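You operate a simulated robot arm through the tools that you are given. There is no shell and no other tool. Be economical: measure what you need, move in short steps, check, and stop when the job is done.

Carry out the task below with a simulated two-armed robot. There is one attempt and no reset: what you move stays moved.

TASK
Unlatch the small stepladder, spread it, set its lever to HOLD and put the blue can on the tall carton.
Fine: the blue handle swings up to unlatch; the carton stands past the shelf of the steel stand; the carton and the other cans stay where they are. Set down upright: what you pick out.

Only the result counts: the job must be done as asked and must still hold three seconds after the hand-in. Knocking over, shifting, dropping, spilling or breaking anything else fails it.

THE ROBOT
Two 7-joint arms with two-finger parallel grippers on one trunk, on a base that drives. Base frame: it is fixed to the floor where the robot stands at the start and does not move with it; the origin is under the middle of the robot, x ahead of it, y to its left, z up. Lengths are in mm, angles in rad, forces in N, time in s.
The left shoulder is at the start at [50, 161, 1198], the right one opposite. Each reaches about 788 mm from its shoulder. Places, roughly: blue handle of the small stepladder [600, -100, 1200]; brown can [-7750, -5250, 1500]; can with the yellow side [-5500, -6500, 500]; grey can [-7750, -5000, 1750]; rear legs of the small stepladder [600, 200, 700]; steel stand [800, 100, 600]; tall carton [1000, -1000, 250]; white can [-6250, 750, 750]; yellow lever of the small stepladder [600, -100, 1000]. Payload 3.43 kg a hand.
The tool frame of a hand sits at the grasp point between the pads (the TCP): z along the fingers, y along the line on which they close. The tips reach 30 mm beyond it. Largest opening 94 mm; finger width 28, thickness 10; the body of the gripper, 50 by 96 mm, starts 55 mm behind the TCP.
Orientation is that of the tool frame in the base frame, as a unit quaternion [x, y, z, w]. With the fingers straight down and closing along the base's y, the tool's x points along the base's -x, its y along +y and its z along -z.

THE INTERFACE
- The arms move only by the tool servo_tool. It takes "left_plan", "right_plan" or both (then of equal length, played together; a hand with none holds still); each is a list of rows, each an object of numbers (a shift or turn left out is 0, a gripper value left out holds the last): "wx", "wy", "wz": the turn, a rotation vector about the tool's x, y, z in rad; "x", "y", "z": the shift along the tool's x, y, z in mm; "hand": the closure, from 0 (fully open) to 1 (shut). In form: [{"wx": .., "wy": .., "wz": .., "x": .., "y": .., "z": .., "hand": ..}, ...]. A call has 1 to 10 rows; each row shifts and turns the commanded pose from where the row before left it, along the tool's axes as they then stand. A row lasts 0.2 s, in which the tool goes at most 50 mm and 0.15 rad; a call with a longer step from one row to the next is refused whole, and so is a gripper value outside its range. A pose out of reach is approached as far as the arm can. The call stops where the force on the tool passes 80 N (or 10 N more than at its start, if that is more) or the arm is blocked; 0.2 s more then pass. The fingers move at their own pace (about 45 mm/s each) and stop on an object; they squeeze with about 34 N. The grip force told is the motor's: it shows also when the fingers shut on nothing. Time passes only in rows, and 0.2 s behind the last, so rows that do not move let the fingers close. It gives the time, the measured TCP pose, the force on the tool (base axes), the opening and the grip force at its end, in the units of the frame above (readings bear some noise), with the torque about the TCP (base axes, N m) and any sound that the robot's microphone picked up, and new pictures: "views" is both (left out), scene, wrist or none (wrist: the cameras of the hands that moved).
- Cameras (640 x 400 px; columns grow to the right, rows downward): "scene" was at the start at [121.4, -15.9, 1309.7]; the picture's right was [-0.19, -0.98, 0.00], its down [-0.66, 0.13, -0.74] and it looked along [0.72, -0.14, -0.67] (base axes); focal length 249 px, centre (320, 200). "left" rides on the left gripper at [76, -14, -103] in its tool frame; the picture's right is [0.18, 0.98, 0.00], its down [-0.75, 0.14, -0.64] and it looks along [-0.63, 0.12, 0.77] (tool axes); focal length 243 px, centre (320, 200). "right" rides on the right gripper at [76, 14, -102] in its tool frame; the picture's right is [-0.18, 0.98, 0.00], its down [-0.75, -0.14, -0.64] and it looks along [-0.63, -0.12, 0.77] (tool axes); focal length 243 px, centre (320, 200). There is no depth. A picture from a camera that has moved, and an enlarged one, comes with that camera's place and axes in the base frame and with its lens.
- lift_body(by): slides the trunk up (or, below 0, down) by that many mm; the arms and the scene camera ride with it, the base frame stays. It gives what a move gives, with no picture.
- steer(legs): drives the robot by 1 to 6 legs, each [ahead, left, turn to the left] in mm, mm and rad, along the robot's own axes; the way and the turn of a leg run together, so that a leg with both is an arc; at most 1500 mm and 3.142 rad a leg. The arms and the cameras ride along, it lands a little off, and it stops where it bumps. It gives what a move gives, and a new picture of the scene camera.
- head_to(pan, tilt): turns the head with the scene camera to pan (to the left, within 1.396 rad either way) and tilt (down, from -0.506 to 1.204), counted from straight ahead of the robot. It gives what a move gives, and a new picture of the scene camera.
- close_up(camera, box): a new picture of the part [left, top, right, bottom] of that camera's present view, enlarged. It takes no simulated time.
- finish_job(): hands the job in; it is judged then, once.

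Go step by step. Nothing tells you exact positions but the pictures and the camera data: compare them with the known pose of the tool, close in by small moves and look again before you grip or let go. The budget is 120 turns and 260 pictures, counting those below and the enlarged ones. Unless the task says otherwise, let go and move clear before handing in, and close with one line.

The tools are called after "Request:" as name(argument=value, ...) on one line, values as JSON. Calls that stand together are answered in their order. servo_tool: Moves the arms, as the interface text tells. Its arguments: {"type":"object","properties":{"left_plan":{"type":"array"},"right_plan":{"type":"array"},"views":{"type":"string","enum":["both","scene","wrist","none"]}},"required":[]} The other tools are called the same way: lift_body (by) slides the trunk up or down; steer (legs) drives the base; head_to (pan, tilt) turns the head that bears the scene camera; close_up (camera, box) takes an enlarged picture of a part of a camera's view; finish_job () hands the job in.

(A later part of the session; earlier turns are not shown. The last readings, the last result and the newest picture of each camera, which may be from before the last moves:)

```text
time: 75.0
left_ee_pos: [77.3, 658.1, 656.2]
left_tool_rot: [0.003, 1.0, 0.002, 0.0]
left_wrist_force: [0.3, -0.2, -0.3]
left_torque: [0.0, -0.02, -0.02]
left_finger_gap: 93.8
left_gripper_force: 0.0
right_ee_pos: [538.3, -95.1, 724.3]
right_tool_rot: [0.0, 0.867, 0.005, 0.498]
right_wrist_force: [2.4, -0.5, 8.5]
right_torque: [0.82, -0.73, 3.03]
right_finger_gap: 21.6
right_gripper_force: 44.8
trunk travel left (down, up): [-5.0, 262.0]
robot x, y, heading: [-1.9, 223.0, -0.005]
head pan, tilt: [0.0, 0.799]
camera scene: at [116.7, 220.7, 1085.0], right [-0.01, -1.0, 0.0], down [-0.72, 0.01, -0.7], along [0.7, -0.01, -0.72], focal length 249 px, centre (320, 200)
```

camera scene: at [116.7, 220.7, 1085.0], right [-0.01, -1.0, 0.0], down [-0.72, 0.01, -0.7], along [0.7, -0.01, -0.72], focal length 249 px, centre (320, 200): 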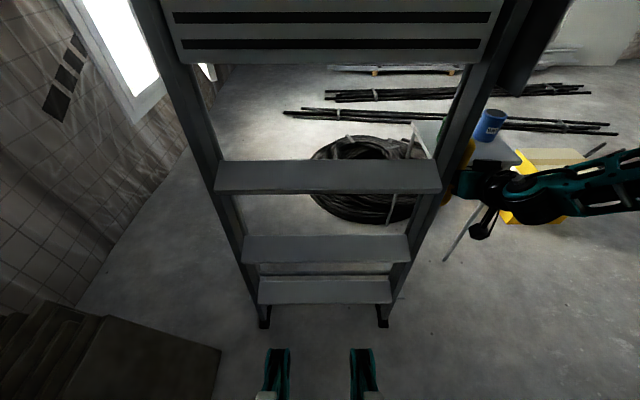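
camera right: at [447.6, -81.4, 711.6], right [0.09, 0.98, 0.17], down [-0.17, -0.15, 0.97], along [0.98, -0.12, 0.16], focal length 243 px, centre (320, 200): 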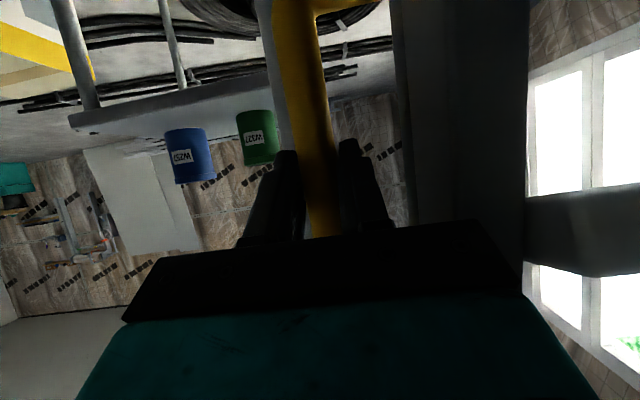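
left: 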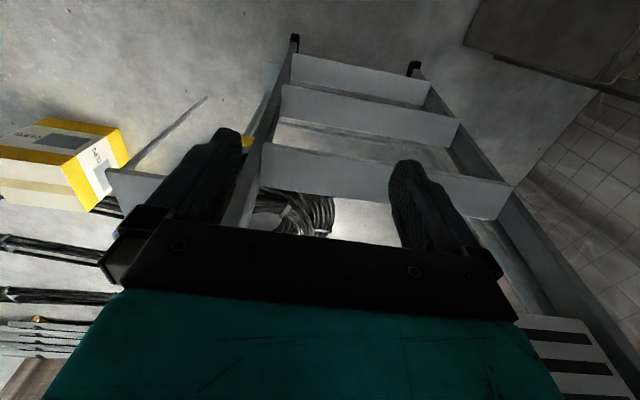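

Feet seem to stay near x≈490. Check how the top moved relative to the stand's shelf.

Request:
head_to(pan=-0.3, tilt=0.0)

```text
time: 76.1
left_ee_pos: [77.0, 659.0, 657.3]
left_tool_rot: [0.002, 1.0, 0.002, 0.0]
left_wrist_force: [-0.3, -0.2, -1.2]
left_torque: [0.02, 0.0, 0.0]
left_finger_gap: 94.0
left_gripper_force: 0.1
right_ee_pos: [538.1, -93.6, 724.2]
right_tool_rot: [0.0, 0.867, 0.004, 0.498]
right_wrist_force: [1.7, 0.4, 9.5]
right_torque: [1.24, -0.15, 3.11]
right_finger_gap: 21.5
right_gripper_force: 44.9
trunk travel left (down, up): [-5.0, 262.0]
robot x, y, heading: [-3.9, 221.6, -0.009]
head pan, tilt: [-0.3, 0.0]
camera scene: at [121.7, 194.1, 1157.0], right [-0.3, -0.95, 0.0], down [0.0, 0.0, -1.0], along [0.95, -0.3, 0.0], focal length 249 px, centre (320, 200)
```

scene: 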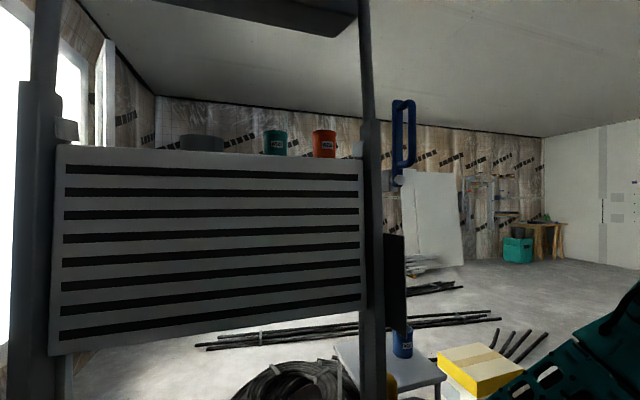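

Request:
close_up(camera="scene", box=[320, 60, 480, 260])

Request:
close_up(camera="scene", box=[0, 60, 160, 400])

Request:
head_to(pan=-0.5, tilt=0.7)

```text
2.00 times, centred on (400, 160) of scene
camera zoom: at [121.7, 194.1, 1157.0], right [-0.3, -0.95, 0.0], down [0.0, 0.0, -1.0], along [0.95, -0.3, 0.0], focal length 498 px, centre (160, 280)
```

zoom: 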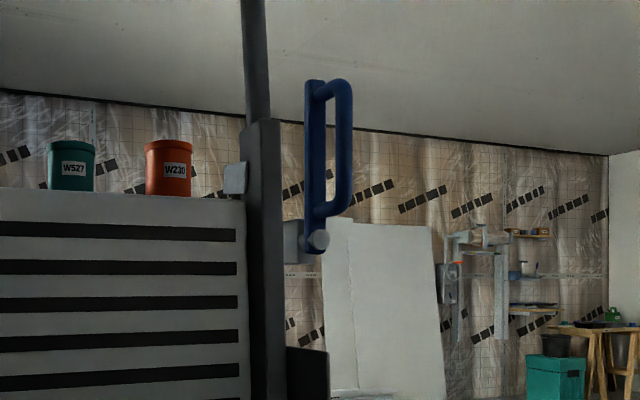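

```text
1.18 times, centred on (80, 230) of scene
camera zoom: at [121.7, 194.1, 1157.0], right [-0.3, -0.95, 0.0], down [0.0, 0.0, -1.0], along [0.95, -0.3, 0.0], focal length 293 px, centre (602, 165)
```

zoom: 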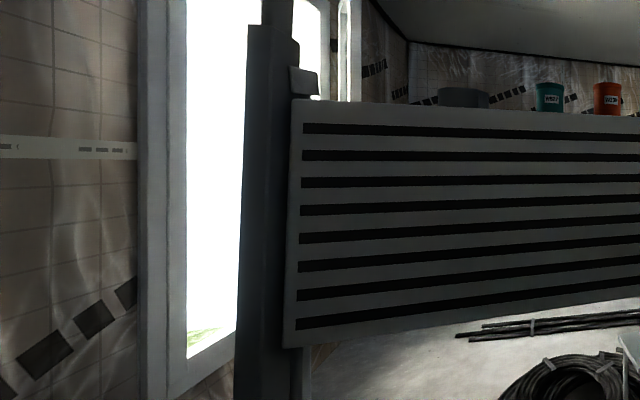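

```text
time: 77.2
left_ee_pos: [78.2, 659.7, 658.1]
left_tool_rot: [0.003, 1.0, 0.002, 0.0]
left_wrist_force: [-0.3, -0.3, -0.6]
left_torque: [0.02, -0.03, 0.01]
left_finger_gap: 94.2
left_gripper_force: 0.1
right_ee_pos: [538.1, -95.3, 724.9]
right_tool_rot: [0.0, 0.868, 0.004, 0.497]
right_wrist_force: [0.8, -0.6, 9.3]
right_torque: [1.26, -0.11, 3.18]
right_finger_gap: 21.7
right_gripper_force: 44.9
trunk travel left (down, up): [-5.0, 262.0]
robot x, y, heading: [-6.8, 223.0, -0.009]
head pan, tilt: [-0.499, 0.7]
camera scene: at [110.2, 180.2, 1093.3], right [-0.49, -0.87, 0.0], down [-0.56, 0.31, -0.77], along [0.67, -0.37, -0.64], focal length 249 px, centre (320, 200)
```

scene: 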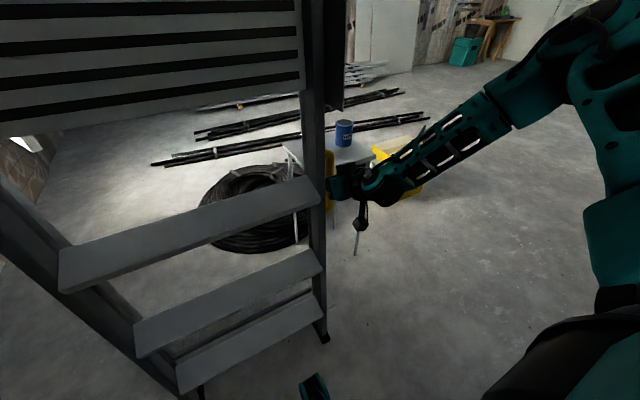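

Forces remain tiny. Pull another ~60 mm using the arm, then re-measure the rail at top and foot.

Request:
servo_tool(right_plan=[{"x": 3.5, "z": -7}, {"x": 3.5, "z": -7}, {"x": 3.5, "z": -7}, {"x": 3.5, "z": -7}, {"x": 3.5, "z": -7}, {"x": 3.5, "z": -7}, {"x": 3.5, "z": -7}], views="scene")

Request:
head_to(pan=-0.1, tilt=0.3)

```text
time: 78.8
left_ee_pos: [78.4, 658.2, 657.2]
left_tool_rot: [0.003, 1.0, 0.002, -0.001]
left_wrist_force: [0.8, 0.2, 0.6]
left_torque: [0.01, -0.01, -0.03]
left_finger_gap: 93.8
left_gripper_force: 0.1
right_ee_pos: [483.6, -94.1, 726.0]
right_tool_rot: [0.0, 0.869, 0.006, 0.495]
right_wrist_force: [19.4, 7.8, -15.2]
right_torque: [0.11, -0.83, 2.97]
right_finger_gap: 22.0
right_gripper_force: 44.9
trunk travel left (down, up): [-5.0, 262.0]
robot x, y, heading: [-0.8, 222.5, -0.012]
head pan, tilt: [-0.499, 0.7]
camera scene: at [112.7, 179.9, 1092.8], right [-0.49, -0.87, 0.0], down [-0.56, 0.31, -0.76], along [0.67, -0.37, -0.65], focal length 249 px, centre (320, 200)
```

scene: 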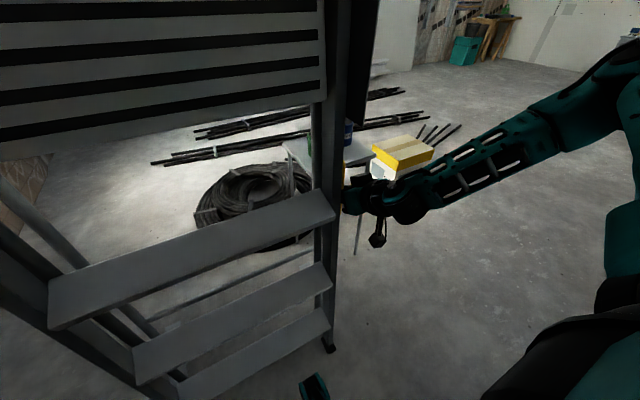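

```text
time: 79.7
left_ee_pos: [77.1, 657.9, 658.4]
left_tool_rot: [0.002, 1.0, 0.002, -0.001]
left_wrist_force: [-0.1, -0.1, 1.2]
left_torque: [-0.02, -0.03, 0.0]
left_finger_gap: 93.7
left_gripper_force: 0.0
right_ee_pos: [482.8, -95.4, 726.1]
right_tool_rot: [0.0, 0.869, 0.006, 0.495]
right_wrist_force: [11.8, 10.9, -15.0]
right_torque: [0.24, -0.65, 2.53]
right_finger_gap: 21.9
right_gripper_force: 44.5
trunk travel left (down, up): [-5.0, 262.0]
robot x, y, heading: [-1.6, 220.7, -0.008]
head pan, tilt: [-0.099, 0.3]
camera scene: at [130.9, 211.0, 1128.8], right [-0.11, -0.99, 0.0], down [-0.3, 0.03, -0.95], along [0.95, -0.1, -0.3], focal length 249 px, centre (320, 200)
```

scene: 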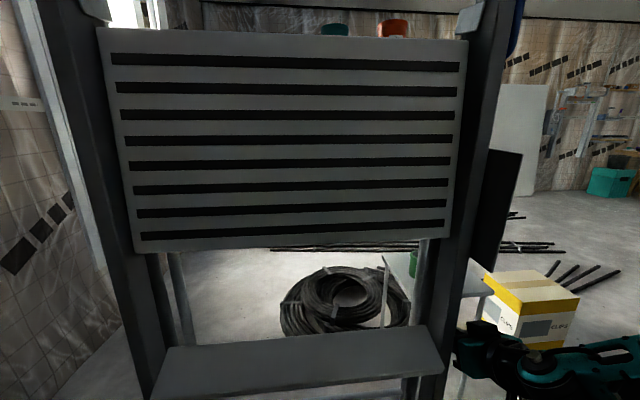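

The rear legs now separate from the front rails, so this pull is what spreads it. I'll keep pulling by backing the base slowly so the feet keep clear of the robot.

Request:
steer(legs=[[-50, 0, 0]])

Request:
head_to(pan=-0.3, tilt=0.7)

```text
time: 80.6
left_ee_pos: [27.3, 659.2, 657.9]
left_tool_rot: [0.003, 1.0, 0.003, 0.0]
left_wrist_force: [0.0, 0.1, -0.8]
left_torque: [0.0, 0.01, 0.01]
left_finger_gap: 93.8
left_gripper_force: 0.0
right_ee_pos: [435.3, -94.7, 728.9]
right_tool_rot: [0.002, 0.867, 0.004, 0.498]
right_wrist_force: [1.1, 0.1, -0.7]
right_torque: [0.02, 0.01, 0.0]
right_finger_gap: 0.0
right_gripper_force: 32.6
trunk travel left (down, up): [-5.0, 262.0]
robot x, y, heading: [-53.7, 224.1, -0.007]
head pan, tilt: [-0.099, 0.3]
camera scene: at [79.7, 211.8, 1129.1], right [-0.11, -0.99, 0.0], down [-0.29, 0.03, -0.96], along [0.95, -0.1, -0.3], focal length 249 px, centre (320, 200)
```

scene: 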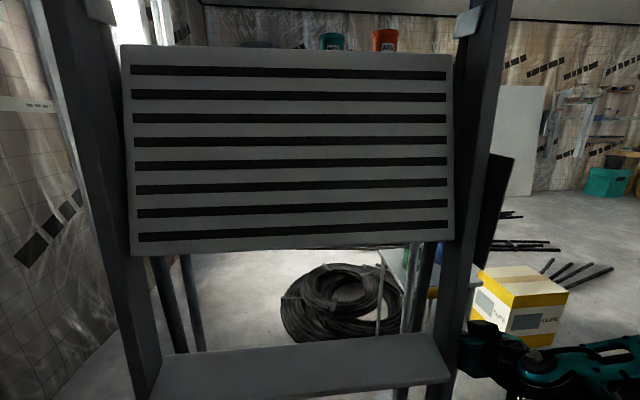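

```text
time: 81.5
left_ee_pos: [27.1, 658.5, 657.2]
left_tool_rot: [0.003, 1.0, 0.002, 0.0]
left_wrist_force: [-0.4, 0.8, 0.3]
left_torque: [-0.01, -0.01, 0.02]
left_finger_gap: 94.0
left_gripper_force: 0.0
right_ee_pos: [434.8, -95.4, 727.6]
right_tool_rot: [0.001, 0.868, 0.005, 0.497]
right_wrist_force: [-3.2, 0.4, 0.2]
right_torque: [0.06, 0.04, -0.01]
right_finger_gap: 0.0
right_gripper_force: 32.5
trunk travel left (down, up): [-5.0, 262.0]
robot x, y, heading: [-55.3, 222.9, -0.011]
head pan, tilt: [-0.3, 0.7]
camera scene: at [67.6, 195.9, 1093.1], right [-0.3, -0.95, 0.0], down [-0.61, 0.2, -0.77], along [0.73, -0.23, -0.64], focal length 249 px, centre (320, 200)
```

scene: 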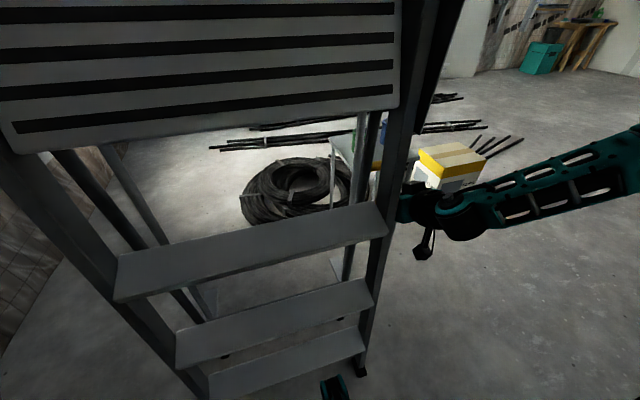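

My grip slipped off, and the rear legs with the loop now sit behind the front rails, clearly apart. Let me look closely at the state.

Request:
close_up(camera="scene", box=[300, 80, 460, 240])

Request:
close_up(camera="scene", box=[60, 200, 400, 400])

Request:
head_to(pan=-0.3, tilt=0.05)

```text
2.50 times, centred on (380, 160) of scene
camera zoom: at [67.6, 195.9, 1093.1], right [-0.3, -0.95, 0.0], down [-0.61, 0.2, -0.77], along [0.73, -0.23, -0.64], focal length 623 px, centre (170, 300)
```

zoom: 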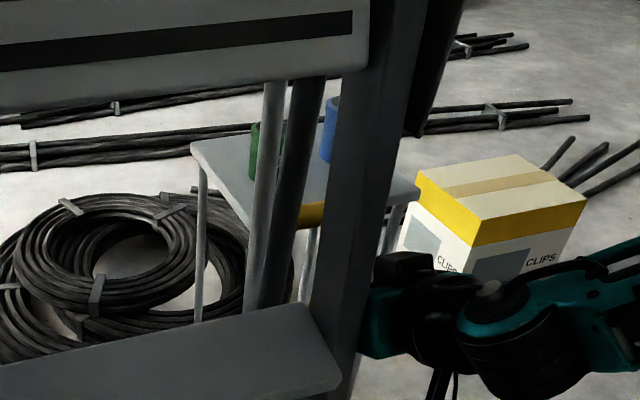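

```text
1.88 times, centred on (230, 300) of scene
camera zoom: at [67.6, 195.9, 1093.1], right [-0.3, -0.95, 0.0], down [-0.61, 0.2, -0.77], along [0.73, -0.23, -0.64], focal length 469 px, centre (489, 12)
```

zoom: 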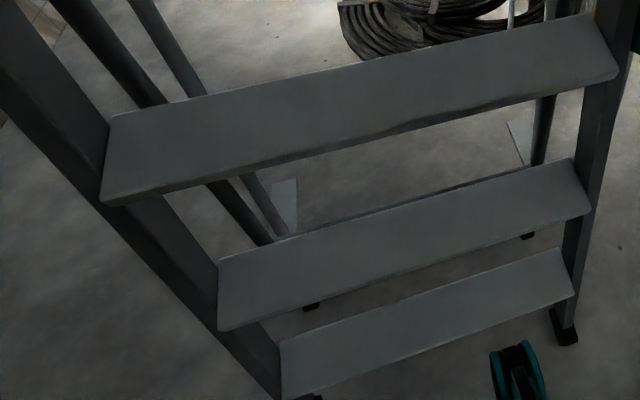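

```text
time: 82.5
left_ee_pos: [27.4, 658.8, 657.7]
left_tool_rot: [0.002, 1.0, 0.002, 0.001]
left_wrist_force: [0.4, 0.0, -0.6]
left_torque: [0.0, -0.01, -0.03]
left_finger_gap: 94.0
left_gripper_force: 0.1
right_ee_pos: [435.4, -95.8, 728.2]
right_tool_rot: [0.003, 0.867, 0.003, 0.498]
right_wrist_force: [-3.5, 1.3, -1.0]
right_torque: [-0.01, 0.05, 0.01]
right_finger_gap: 0.2
right_gripper_force: 32.9
trunk travel left (down, up): [-5.0, 262.0]
robot x, y, heading: [-54.9, 223.7, -0.009]
head pan, tilt: [-0.3, 0.051]
camera scene: at [73.6, 193.9, 1152.3], right [-0.3, -0.95, 0.0], down [-0.05, 0.02, -1.0], along [0.95, -0.3, -0.05], focal length 249 px, centre (320, 200)
```

scene: 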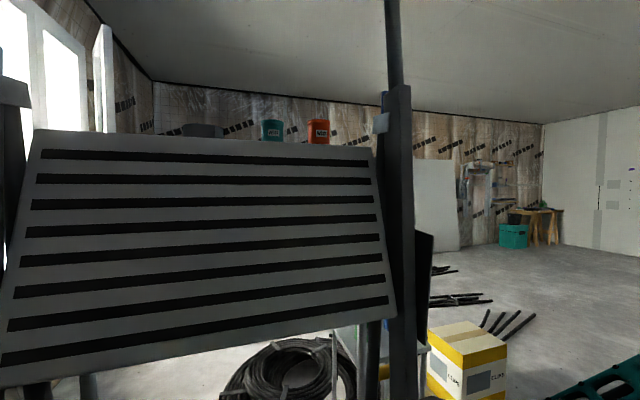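

The ladder is free-standing now and partially spread: front feet at x≈313, rear feet at x≈518, top hinge ≈[430,·,1250]. I'll take the hand out to the right, then back the base off to get room and a better view.

Request:
servo_tool(right_plan=[{"y": -30}, {"y": -40}, {"y": -40}, {"y": -40}], views="none")

Request:
steer(legs=[[-250, 0, 0], [0, -350, 0]])

Request:
head_to(pan=0.3, tilt=0.4)

```text
time: 83.5
left_ee_pos: [27.9, 658.6, 657.9]
left_tool_rot: [0.003, 1.0, 0.003, 0.0]
left_wrist_force: [-0.2, -0.1, -0.4]
left_torque: [-0.01, 0.0, 0.02]
left_finger_gap: 94.1
left_gripper_force: 0.1
right_ee_pos: [434.5, -247.2, 726.0]
right_tool_rot: [0.001, 0.867, 0.005, 0.498]
right_wrist_force: [-0.5, 0.9, 0.2]
right_torque: [-0.01, 0.0, 0.01]
right_finger_gap: 0.1
right_gripper_force: 33.5
trunk travel left (down, up): [-5.0, 262.0]
robot x, y, heading: [-50.0, 223.0, -0.006]
head pan, tilt: [-0.3, 0.051]
```

```text
time: 88.6
left_ee_pos: [-226.5, 308.1, 658.2]
left_tool_rot: [0.001, 1.0, 0.002, 0.0]
left_wrist_force: [0.2, -0.2, -0.3]
left_torque: [0.02, 0.0, 0.01]
left_finger_gap: 94.2
left_gripper_force: 0.1
right_ee_pos: [180.8, -595.5, 727.3]
right_tool_rot: [0.001, 0.868, 0.005, 0.497]
right_wrist_force: [0.2, 0.3, -0.4]
right_torque: [-0.02, 0.02, 0.03]
right_finger_gap: 0.1
right_gripper_force: 33.0
trunk travel left (down, up): [-5.0, 262.0]
robot x, y, heading: [-302.2, -129.8, -0.007]
head pan, tilt: [-0.3, 0.051]
camera scene: at [-179.8, -156.2, 1152.3], right [-0.3, -0.95, 0.0], down [-0.05, 0.02, -1.0], along [0.95, -0.3, -0.05], focal length 249 px, centre (320, 200)
```

scene: 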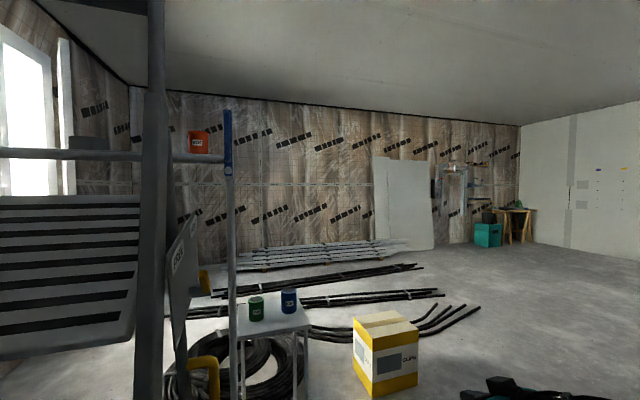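

```text
time: 89.6
left_ee_pos: [-227.3, 308.4, 657.9]
left_tool_rot: [0.001, 1.0, 0.002, 0.0]
left_wrist_force: [-1.6, 0.3, -0.6]
left_torque: [-0.01, 0.01, 0.04]
left_finger_gap: 94.0
left_gripper_force: 0.1
right_ee_pos: [181.6, -595.3, 727.4]
right_tool_rot: [0.001, 0.867, 0.005, 0.498]
right_wrist_force: [0.1, -0.6, 0.1]
right_torque: [0.0, 0.0, 0.0]
right_finger_gap: 0.0
right_gripper_force: 33.3
trunk travel left (down, up): [-5.0, 262.0]
robot x, y, heading: [-307.8, -126.8, -0.008]
head pan, tilt: [0.3, 0.4]
camera scene: at [-178.0, -101.9, 1120.0], right [0.29, -0.96, 0.0], down [-0.37, -0.11, -0.92], along [0.88, 0.27, -0.39], focal length 249 px, centre (320, 200)
```

scene: 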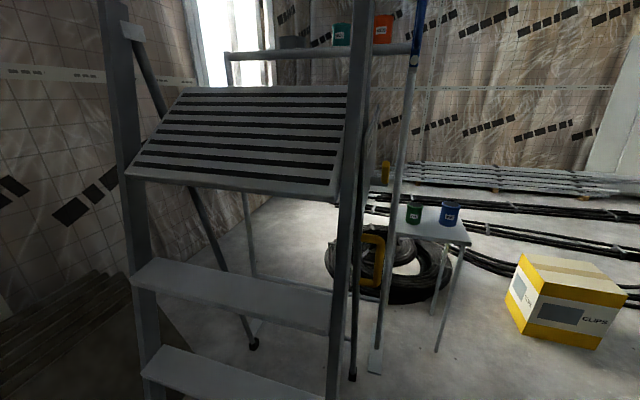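

It seems to have continued spreading by itself as the platform swings down. I'll wait a moment and look again.

Request:
servo_tool(right_plan=[{}, {}, {}, {}, {}, {}], views="scene")

Request:
close_up(camera="scene", box=[100, 60, 460, 300])

Request:
head_to(pan=0.4, tilt=0.75)

```text
time: 91.0
left_ee_pos: [-226.7, 308.3, 657.2]
left_tool_rot: [0.002, 1.0, 0.003, 0.001]
left_wrist_force: [-0.3, -0.2, -0.3]
left_torque: [-0.02, 0.0, 0.02]
left_finger_gap: 94.0
left_gripper_force: 0.0
right_ee_pos: [181.5, -595.5, 727.2]
right_tool_rot: [0.001, 0.867, 0.004, 0.498]
right_wrist_force: [-0.6, -0.2, -0.3]
right_torque: [0.01, 0.0, 0.0]
right_finger_gap: 0.1
right_gripper_force: 33.1
trunk travel left (down, up): [-5.0, 262.0]
robot x, y, heading: [-306.8, -126.6, -0.011]
head pan, tilt: [0.3, 0.4]
camera scene: at [-178.0, -101.8, 1119.9], right [0.29, -0.96, 0.0], down [-0.37, -0.11, -0.92], along [0.88, 0.27, -0.39], focal length 249 px, centre (320, 200)
```

scene: 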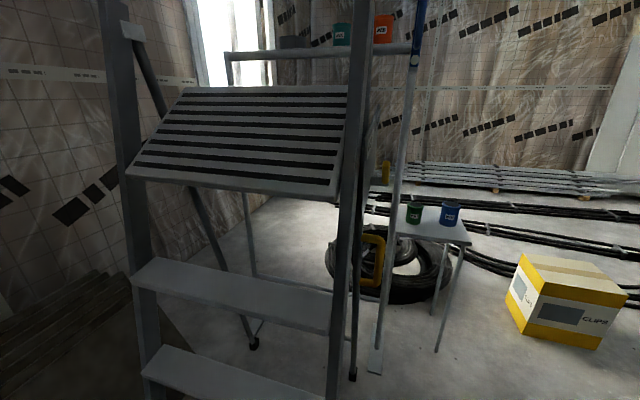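

```text
1.67 times, centred on (280, 180) of scene
camera zoom: at [-178.0, -101.8, 1119.9], right [0.29, -0.96, 0.0], down [-0.37, -0.11, -0.92], along [0.88, 0.27, -0.39], focal length 415 px, centre (387, 233)
```

zoom: 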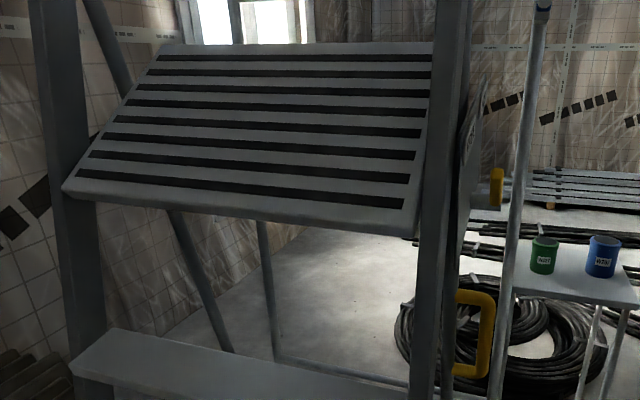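

```text
time: 91.8
left_ee_pos: [-226.7, 307.9, 657.1]
left_tool_rot: [0.002, 1.0, 0.002, 0.0]
left_wrist_force: [-0.2, -0.5, 0.7]
left_torque: [0.0, 0.01, 0.0]
left_finger_gap: 93.9
left_gripper_force: 0.1
right_ee_pos: [181.3, -596.5, 726.0]
right_tool_rot: [0.001, 0.867, 0.004, 0.498]
right_wrist_force: [0.2, 0.8, -0.5]
right_torque: [-0.01, 0.04, 0.01]
right_finger_gap: 0.0
right_gripper_force: 32.8
trunk travel left (down, up): [-5.0, 262.0]
robot x, y, heading: [-308.0, -130.3, -0.004]
head pan, tilt: [0.4, 0.75]
camera scene: at [-190.1, -96.9, 1088.9], right [0.38, -0.92, 0.0], down [-0.63, -0.26, -0.73], along [0.68, 0.28, -0.68], focal length 249 px, centre (320, 200)
```

scene: 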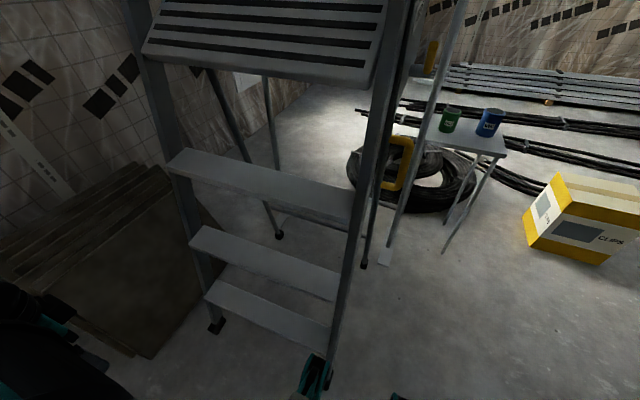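

Now the ladder is well spread: front feet near x≈50, rear feet near x≈545, and it's standing still. I'll back away and go right for a side view to judge whether it's fully open.

Request:
steer(legs=[[-150, 0, 0], [0, -600, 0]])

Request:
head_to(pan=0.65, tilt=0.3)

```text
time: 96.6
left_ee_pos: [-381.9, -48.6, 650.2]
left_tool_rot: [-0.003, 1.0, -0.008, -0.001]
left_wrist_force: [0.5, 0.0, 0.1]
left_torque: [-0.04, 0.0, -0.03]
left_finger_gap: 93.8
left_gripper_force: 0.1
right_ee_pos: [40.5, -949.2, 741.0]
right_tool_rot: [-0.007, 0.866, -0.004, 0.5]
right_wrist_force: [-0.3, -0.2, -0.5]
right_torque: [-0.02, -0.01, 0.03]
right_finger_gap: 0.0
right_gripper_force: 33.6
trunk travel left (down, up): [-5.0, 262.0]
robot x, y, heading: [-459.3, -492.4, 0.001]
head pan, tilt: [0.4, 0.75]
stopped in leg 2: the robot was blocked; the commanded pose is now the measured one
camera scene: at [-339.4, -445.0, 1089.7], right [0.39, -0.92, 0.02], down [-0.63, -0.28, -0.72], along [0.67, 0.27, -0.69], focal length 249 px, centre (320, 200)
```

scene: 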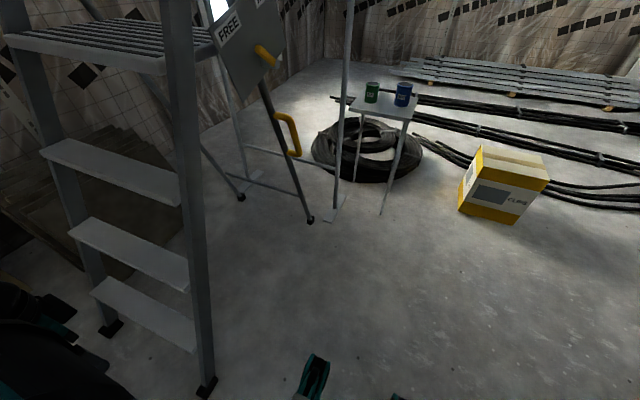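

```text
time: 97.5
left_ee_pos: [-379.5, -49.8, 646.2]
left_tool_rot: [-0.003, 1.0, -0.01, -0.003]
left_wrist_force: [0.0, -0.1, 0.0]
left_torque: [-0.04, -0.01, -0.01]
left_finger_gap: 94.1
left_gripper_force: 0.2
right_ee_pos: [38.7, -952.0, 739.0]
right_tool_rot: [-0.006, 0.867, -0.006, 0.499]
right_wrist_force: [0.7, -0.1, 0.3]
right_torque: [0.01, 0.01, -0.02]
right_finger_gap: 0.0
right_gripper_force: 32.8
trunk travel left (down, up): [-5.0, 262.0]
robot x, y, heading: [-457.2, -496.3, 0.004]
head pan, tilt: [0.649, 0.3]
camera scene: at [-339.3, -420.0, 1127.1], right [0.61, -0.8, 0.01], down [-0.24, -0.2, -0.95], along [0.76, 0.57, -0.31], focal length 249 px, centre (320, 200)
```

scene: 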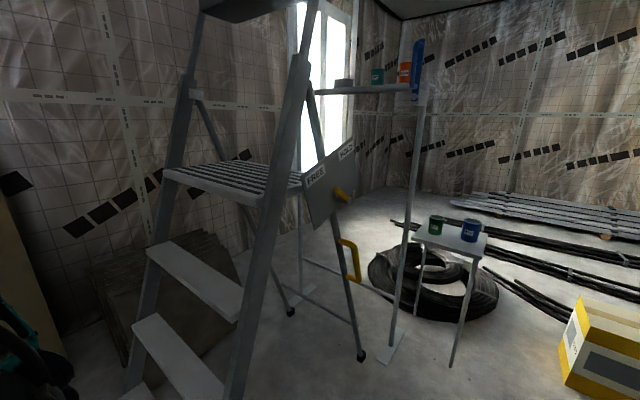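

Platform is now horizontal — it looks fully spread. But the base got blocked on its right side and tilted slightly; I'll look down to the right before moving again.

Request:
head_to(pan=-1.3, tilt=0.85)

Request:
head_to(pan=1.3, tilt=0.7)

```text
time: 99.4
left_ee_pos: [-379.4, -50.0, 647.7]
left_tool_rot: [-0.003, 1.0, -0.008, -0.003]
left_wrist_force: [0.3, 0.3, 0.0]
left_torque: [0.02, 0.01, 0.0]
left_finger_gap: 94.0
left_gripper_force: 0.1
right_ee_pos: [37.7, -952.7, 738.0]
right_tool_rot: [-0.008, 0.867, -0.004, 0.499]
right_wrist_force: [0.3, -0.5, -0.1]
right_torque: [0.03, -0.02, 0.02]
right_finger_gap: 0.1
right_gripper_force: 32.9
trunk travel left (down, up): [-5.0, 262.0]
robot x, y, heading: [-456.6, -494.6, 0.004]
head pan, tilt: [-1.3, 0.85]
camera scene: at [-392.2, -553.5, 1081.9], right [-0.96, -0.27, 0.01], down [-0.21, 0.71, -0.67], along [0.17, -0.65, -0.74], focal length 249 px, centre (320, 200)
```

scene: 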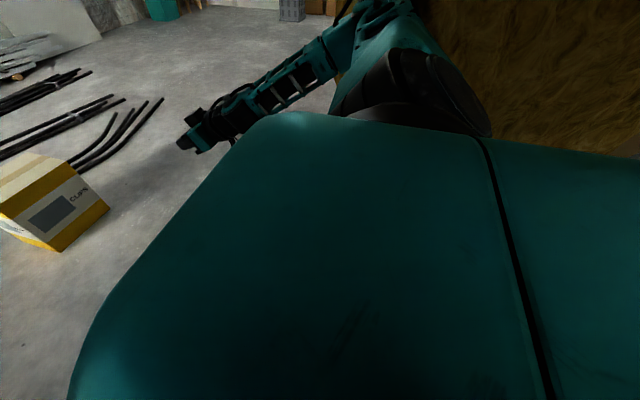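

```text
time: 101.7
left_ee_pos: [-379.8, -51.3, 648.3]
left_tool_rot: [-0.002, 1.0, -0.009, -0.003]
left_wrist_force: [1.1, 0.1, 0.3]
left_torque: [0.01, -0.01, -0.02]
left_finger_gap: 93.9
left_gripper_force: 0.0
right_ee_pos: [40.2, -951.6, 738.0]
right_tool_rot: [-0.007, 0.867, -0.005, 0.499]
right_wrist_force: [0.4, -0.3, -0.7]
right_torque: [-0.02, -0.02, 0.01]
right_finger_gap: 0.0
right_gripper_force: 32.9
trunk travel left (down, up): [-5.0, 262.0]
robot x, y, heading: [-457.5, -495.6, 0.001]
head pan, tilt: [1.3, 0.7]
camera scene: at [-390.3, -396.9, 1090.9], right [0.96, -0.27, 0.0], down [-0.18, -0.64, -0.75], along [0.2, 0.72, -0.66], focal length 249 px, centre (320, 200)
```

scene: 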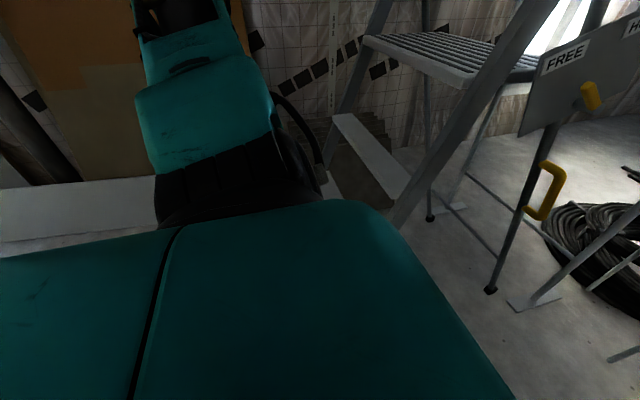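

Nothing on the left is touched; on the right is a wooden board/crate I bumped. I'll tuck the left hand in and check how the ladder is while moving gently away to the left and ahead.

Request:
servo_tool(left_plan=[{"y": -45}, {"y": -45}, {"y": -40, "x": -25}, {"y": -40, "x": -25}, {"y": -40, "x": -25}, {"x": -45}], views="none")

Request:
steer(legs=[[0, 40, 0], [200, 0, 0]])

Request:
head_to(pan=0.75, tilt=0.35)

```text
time: 103.1
left_ee_pos: [-240.9, -212.9, 596.9]
left_tool_rot: [-0.002, 1.0, -0.009, -0.004]
left_wrist_force: [-0.5, -0.1, 0.2]
left_torque: [0.01, -0.01, -0.03]
left_finger_gap: 93.8
left_gripper_force: 0.2
left hand out of reach, approached as far as the arm can: row 1, 2, 3, 4
right_ee_pos: [39.4, -951.6, 738.3]
right_tool_rot: [-0.008, 0.867, -0.005, 0.498]
right_wrist_force: [0.2, 0.3, 0.2]
right_torque: [0.02, 0.0, -0.02]
right_finger_gap: 0.2
right_gripper_force: 32.8
trunk travel left (down, up): [-5.0, 262.0]
robot x, y, heading: [-456.4, -495.6, 0.003]
head pan, tilt: [1.3, 0.7]
```

```text
time: 105.3
left_ee_pos: [-46.4, -178.7, 603.1]
left_tool_rot: [-0.003, 1.0, 0.003, 0.0]
left_wrist_force: [-0.5, 0.1, 0.7]
left_torque: [-0.01, 0.04, -0.01]
left_finger_gap: 94.1
left_gripper_force: 0.1
right_ee_pos: [231.9, -920.4, 731.0]
right_tool_rot: [0.0, 0.865, 0.004, 0.501]
right_wrist_force: [0.2, 0.7, 0.7]
right_torque: [0.0, 0.02, 0.0]
right_finger_gap: 0.2
right_gripper_force: 32.5
trunk travel left (down, up): [-5.0, 262.0]
robot x, y, heading: [-263.6, -454.1, 0.003]
head pan, tilt: [1.3, 0.7]
camera scene: at [-199.5, -373.2, 1093.1], right [0.96, -0.27, 0.0], down [-0.17, -0.62, -0.76], along [0.2, 0.74, -0.64], focal length 249 px, centre (320, 200)
```

scene: 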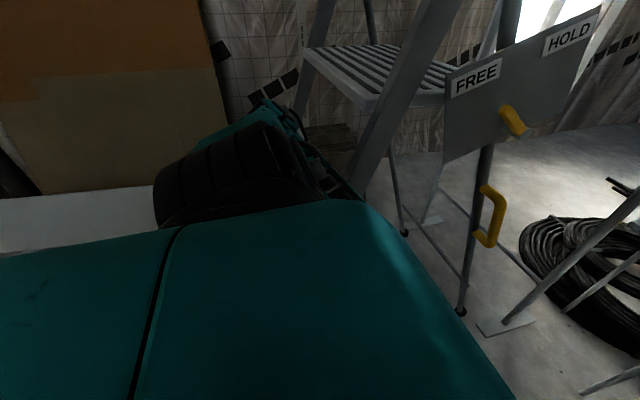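

```text
time: 106.3
left_ee_pos: [-49.4, -178.7, 603.6]
left_tool_rot: [-0.002, 1.0, 0.002, 0.0]
left_wrist_force: [0.0, 0.1, 0.2]
left_torque: [-0.02, 0.03, -0.01]
left_finger_gap: 94.2
left_gripper_force: 0.0
right_ee_pos: [232.7, -921.3, 730.2]
right_tool_rot: [0.0, 0.866, 0.004, 0.501]
right_wrist_force: [-0.4, -0.1, 0.2]
right_torque: [0.01, -0.01, -0.02]
right_finger_gap: 0.3
right_gripper_force: 32.7
trunk travel left (down, up): [-5.0, 262.0]
robot x, y, heading: [-264.3, -453.4, 0.004]
head pan, tilt: [0.75, 0.351]
camera scene: at [-154.1, -391.4, 1124.4], right [0.68, -0.73, 0.0], down [-0.25, -0.24, -0.94], along [0.68, 0.64, -0.34], focal length 249 px, centre (320, 200)
```

scene: 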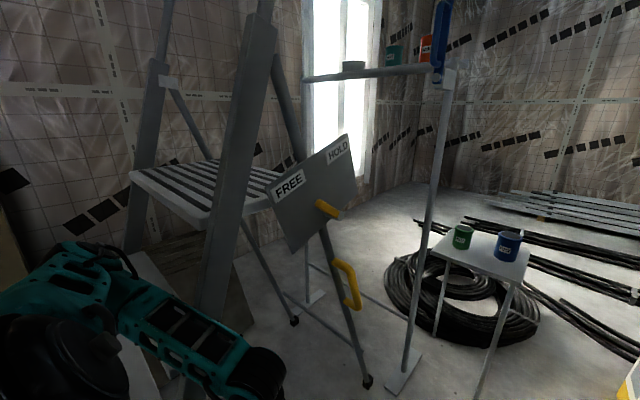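

Robot is level again and the ladder stands open with the platform flat. Zoom at the lever plate.

Request:
close_up(camera="scene", box=[250, 120, 380, 250])

Request:
close_up(camera="scene", box=[120, 20, 320, 220])

```text
3.08 times, centred on (315, 185) of scene
camera zoom: at [-154.1, -391.4, 1124.4], right [0.68, -0.73, 0.0], down [-0.25, -0.24, -0.94], along [0.68, 0.64, -0.34], focal length 767 px, centre (335, 246)
```

zoom: 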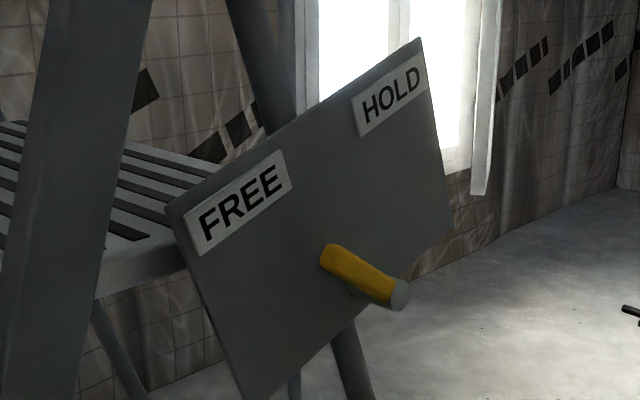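

```text
2.00 times, centred on (220, 120) of scene
camera zoom: at [-154.1, -391.4, 1124.4], right [0.68, -0.73, 0.0], down [-0.25, -0.24, -0.94], along [0.68, 0.64, -0.34], focal length 498 px, centre (520, 360)
```

zoom: 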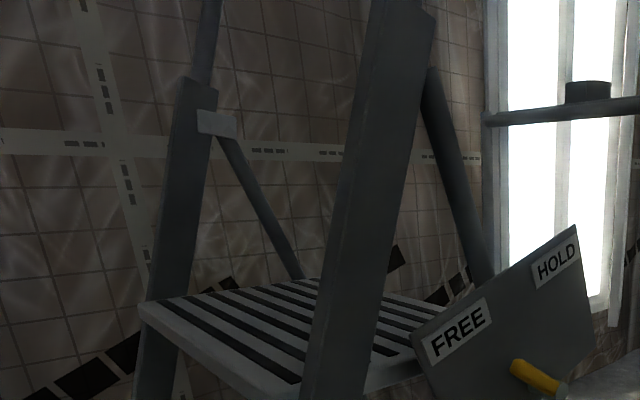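

The lever pivots at about [232,-90,910], its tip near [165,-88,957], and it must swing over to the HOLD side (tip toward ≈[242,-88,992]). I'll reposition the base to face the side of the ladder.

Request:
steer(legs=[[270, 0, 0], [0, -300, 0]])

Request:
steer(legs=[[0, 0, 1.5708]])

Request:
head_to(pan=0.0, tilt=0.3)

```text
time: 111.0
left_ee_pos: [220.8, -479.1, 602.9]
left_tool_rot: [-0.004, 1.0, 0.001, 0.0]
left_wrist_force: [-0.4, -0.2, -0.1]
left_torque: [0.05, -0.01, -0.01]
left_finger_gap: 93.9
left_gripper_force: 0.1
right_ee_pos: [499.2, -1222.3, 729.6]
right_tool_rot: [0.001, 0.866, 0.004, 0.5]
right_wrist_force: [0.3, -0.1, 0.8]
right_torque: [0.0, 0.02, -0.04]
right_finger_gap: 0.1
right_gripper_force: 32.9
trunk travel left (down, up): [-5.0, 262.0]
robot x, y, heading: [3.2, -756.7, 0.006]
head pan, tilt: [0.75, 0.351]
camera scene: at [114.5, -691.8, 1124.5], right [0.68, -0.73, 0.0], down [-0.25, -0.23, -0.94], along [0.69, 0.64, -0.34], focal length 249 px, centre (320, 200)
```

scene: 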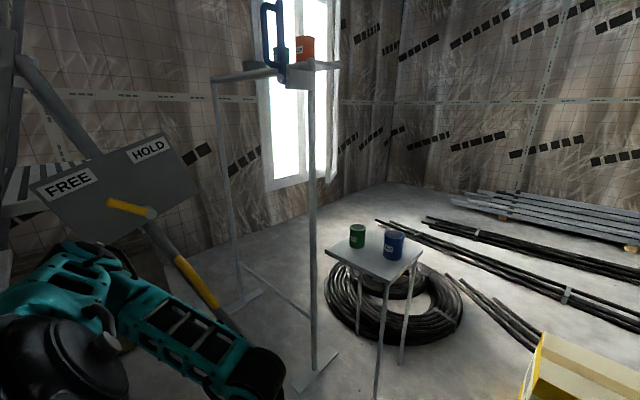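

```text
time: 115.3
left_ee_pos: [-269.9, -542.2, 603.1]
left_tool_rot: [0.709, -0.706, -0.001, 0.001]
left_wrist_force: [0.3, 0.2, -0.4]
left_torque: [0.0, 0.03, -0.01]
left_finger_gap: 94.1
left_gripper_force: 0.1
right_ee_pos: [474.1, -261.0, 730.1]
right_tool_rot: [-0.612, 0.612, 0.357, 0.351]
right_wrist_force: [0.8, 0.3, 0.0]
right_torque: [0.02, 0.0, -0.02]
right_finger_gap: 0.0
right_gripper_force: 32.8
trunk travel left (down, up): [-5.0, 262.0]
robot x, y, heading: [9.3, -752.2, 1.571]
head pan, tilt: [0.75, 0.351]
camera scene: at [-57.1, -647.6, 1124.5], right [0.73, 0.68, 0.0], down [0.23, -0.25, -0.94], along [-0.64, 0.69, -0.34], focal length 249 px, centre (320, 200)
```

scene: 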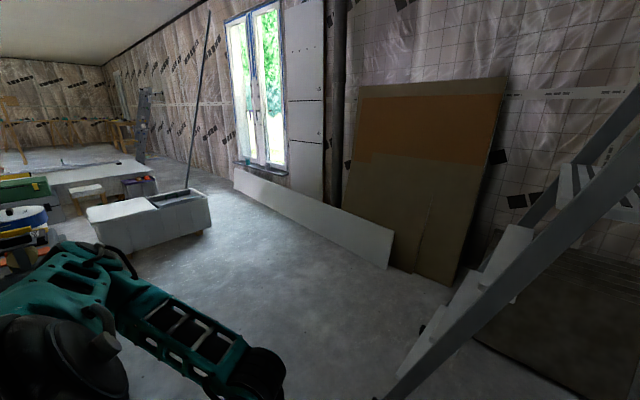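

```text
time: 116.4
left_ee_pos: [-268.3, -541.0, 604.4]
left_tool_rot: [0.709, -0.705, -0.001, 0.001]
left_wrist_force: [-0.2, 0.1, -0.6]
left_torque: [-0.03, 0.0, -0.03]
left_finger_gap: 94.1
left_gripper_force: 0.0
right_ee_pos: [473.4, -263.0, 729.9]
right_tool_rot: [-0.612, 0.613, 0.357, 0.351]
right_wrist_force: [-0.9, 0.2, -0.8]
right_torque: [0.01, -0.02, 0.03]
right_finger_gap: 0.0
right_gripper_force: 33.5
trunk travel left (down, up): [-5.0, 262.0]
robot x, y, heading: [6.1, -754.3, 1.568]
head pan, tilt: [0.0, 0.3]
camera scene: at [6.3, -622.2, 1129.2], right [1.0, 0.0, 0.0], down [0.0, -0.3, -0.96], along [0.0, 0.96, -0.3], focal length 249 px, centre (320, 200)
```

scene: 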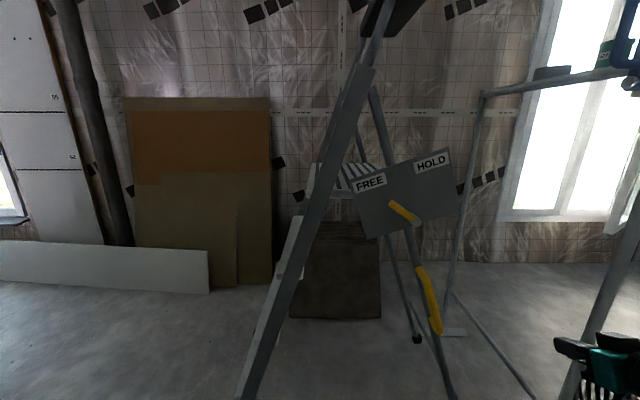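

Great side view. I'll zoom to refine lever coordinates while levelling the right hand (pointing at the ladder) and raising it.

Request:
close_up(camera="scene", box=[330, 130, 470, 250])

Request:
servo_tool(right_plan=[{"wy": -0.13, "x": -30}, {"wy": -0.13, "x": -30}, {"wy": -0.13, "x": -30}, {"wy": -0.13, "x": -30}, {"x": -40, "y": 25}, {"x": -20, "y": 40}, {"y": 48}, {"y": 48}, {"y": 48}, {"y": 48}], views="both")

```text
3.33 times, centred on (400, 190) of scene
camera zoom: at [6.3, -622.2, 1129.2], right [1.0, 0.0, 0.0], down [0.0, -0.3, -0.96], along [0.0, 0.96, -0.3], focal length 831 px, centre (53, 233)
```

zoom: 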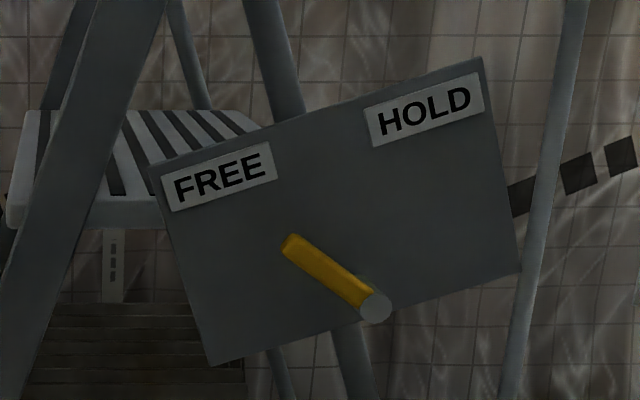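

```text
time: 118.6
left_ee_pos: [-269.9, -540.5, 603.3]
left_tool_rot: [0.709, -0.705, -0.001, 0.001]
left_wrist_force: [-0.2, -0.3, -0.3]
left_torque: [0.01, -0.01, 0.02]
left_finger_gap: 94.1
left_gripper_force: 0.1
right_ee_pos: [219.7, -226.3, 903.6]
right_tool_rot: [-0.5, 0.502, 0.502, 0.496]
right_wrist_force: [-0.2, -0.2, 0.1]
right_torque: [0.03, 0.0, 0.02]
right_finger_gap: 0.3
right_gripper_force: 33.2
trunk travel left (down, up): [-5.0, 262.0]
robot x, y, heading: [7.4, -754.2, 1.571]
head pan, tilt: [0.0, 0.3]
camera scene: at [6.3, -622.2, 1129.2], right [1.0, 0.0, 0.0], down [0.0, -0.3, -0.96], along [0.0, 0.96, -0.3], focal length 249 px, centre (320, 200)
camera right: at [205.2, -329.7, 829.1], right [-0.98, 0.0, 0.19], down [0.15, -0.64, 0.75], along [0.12, 0.77, 0.63], focal length 243 px, centre (320, 200)
```

scene: 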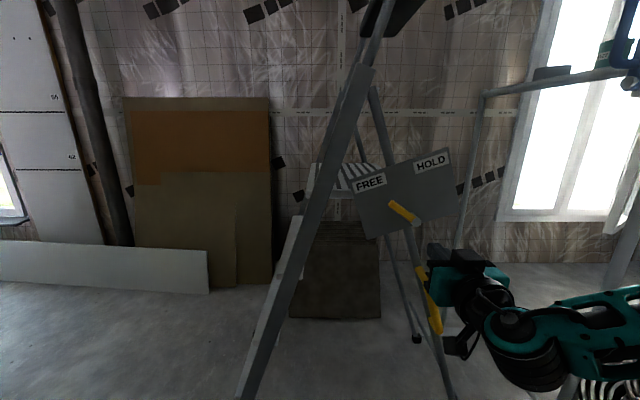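
right: 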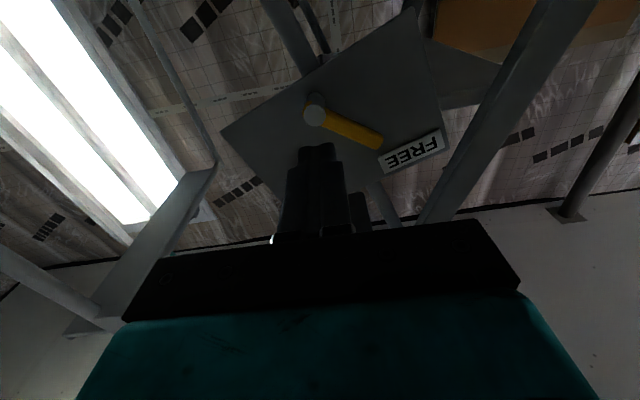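

Lever triangulated: pivot [226,-93,911], tip [166,-90,956]. Bring closed fingers below-left of the lever and advance to tip depth y≈-80.

Request:
servo_tool(right_plan=[{"y": 32, "x": -2}, {"y": 31, "x": -3}, {"z": 40}, {"z": 40}, {"z": 25}], views="both")

Request:
close_up(camera="right", box=[220, 0, 460, 240])

```text
time: 119.8
left_ee_pos: [-269.0, -541.9, 603.0]
left_tool_rot: [0.709, -0.705, -0.001, 0.002]
left_wrist_force: [-0.2, 0.8, 0.3]
left_torque: [-0.01, -0.02, -0.03]
left_finger_gap: 94.1
left_gripper_force: 0.1
right_ee_pos: [171.5, -130.0, 922.1]
right_tool_rot: [-0.5, 0.501, 0.503, 0.497]
right_wrist_force: [-0.3, 0.2, 0.0]
right_torque: [0.0, -0.02, -0.01]
right_finger_gap: 0.1
right_gripper_force: 33.3
right hand out of reach, approached as far as the arm can: row 4, 5
trunk travel left (down, up): [-5.0, 262.0]
robot x, y, heading: [8.5, -751.2, 1.572]
head pan, tilt: [0.0, 0.3]
camera scene: at [6.4, -622.2, 1129.2], right [1.0, 0.0, 0.0], down [0.0, -0.3, -0.96], along [0.0, 0.96, -0.3], focal length 249 px, centre (320, 200)
camera right: at [158.7, -233.6, 846.9], right [-0.98, 0.0, 0.19], down [0.15, -0.64, 0.75], along [0.12, 0.77, 0.63], focal length 243 px, centre (320, 200)
```

scene: 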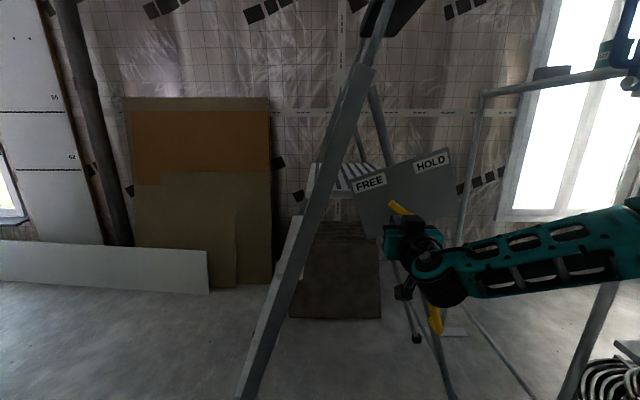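
right: 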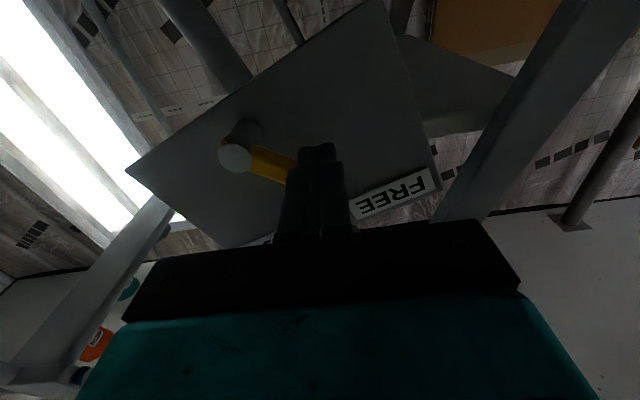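

```text
1.67 times, centred on (340, 120) of right
camera zoom: at [158.7, -233.6, 846.9], right [-0.98, 0.0, 0.19], down [0.15, -0.64, 0.75], along [0.12, 0.77, 0.63], focal length 404 px, centre (287, 333)
```

zoom: 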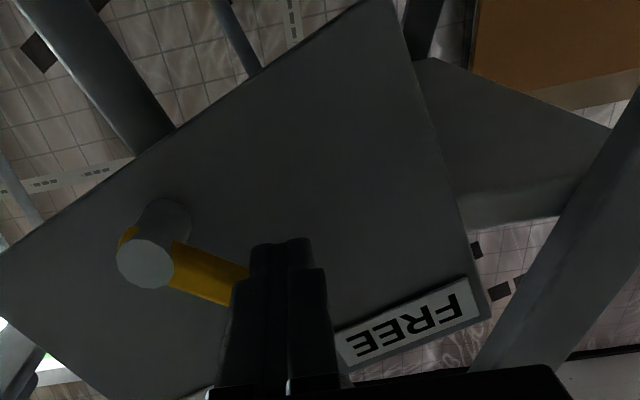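

At the reach limit; I'll step back a bit, drop below the lever and move the base ahead 45 mm.

Request:
servo_tool(right_plan=[{"z": -25}, {"y": 13, "x": 13}], views="none")

Request:
steer(legs=[[42, 0, 0]])

Request:
close_up(camera="right", box=[220, 0, 460, 240])

```text
time: 120.4
left_ee_pos: [-268.9, -541.3, 603.6]
left_tool_rot: [0.709, -0.706, -0.002, 0.001]
left_wrist_force: [0.2, -0.1, -0.3]
left_torque: [0.0, 0.03, 0.0]
left_finger_gap: 94.4
left_gripper_force: 0.0
right_ee_pos: [161.9, -158.8, 912.8]
right_tool_rot: [-0.5, 0.501, 0.503, 0.496]
right_wrist_force: [0.1, -0.4, -0.7]
right_torque: [0.02, 0.02, 0.0]
right_finger_gap: 0.2
right_gripper_force: 33.5
right hand out of reach, approached as far as the arm can: row 2
trunk travel left (down, up): [-5.0, 262.0]
robot x, y, heading: [6.2, -752.6, 1.567]
head pan, tilt: [0.0, 0.3]
```

```text
time: 121.2
left_ee_pos: [-269.0, -498.8, 604.2]
left_tool_rot: [0.708, -0.706, 0.0, 0.001]
left_wrist_force: [-0.4, 0.1, -0.2]
left_torque: [0.02, -0.02, -0.03]
left_finger_gap: 94.0
left_gripper_force: 0.2
right_ee_pos: [162.0, -115.6, 912.0]
right_tool_rot: [-0.5, 0.501, 0.503, 0.496]
right_wrist_force: [-0.6, -0.8, 0.7]
right_torque: [-0.01, -0.02, -0.03]
right_finger_gap: 0.1
right_gripper_force: 33.1
trunk travel left (down, up): [-5.0, 262.0]
robot x, y, heading: [5.1, -714.6, 1.577]
head pan, tilt: [0.0, 0.3]
camera scene: at [6.3, -580.2, 1129.2], right [1.0, 0.0, 0.0], down [0.0, -0.3, -0.96], along [0.0, 0.96, -0.3], focal length 249 px, centre (320, 200)
```

scene: 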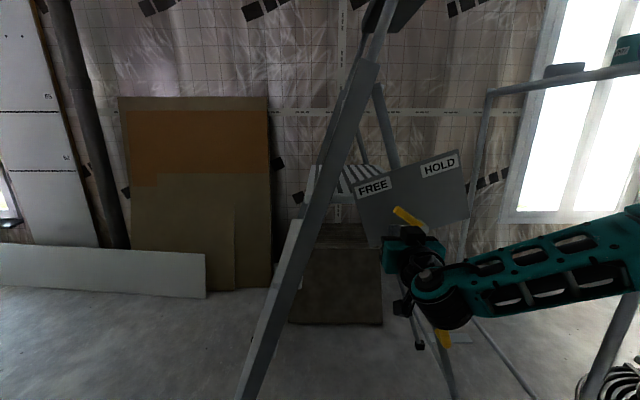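

```text
1.67 times, centred on (340, 120) of right
camera zoom: at [149.5, -219.3, 836.9], right [-0.98, -0.01, 0.19], down [0.15, -0.64, 0.75], along [0.12, 0.77, 0.63], focal length 404 px, centre (287, 333)
```

zoom: 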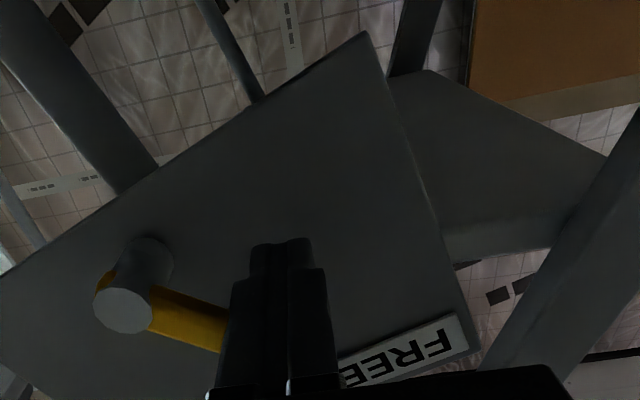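

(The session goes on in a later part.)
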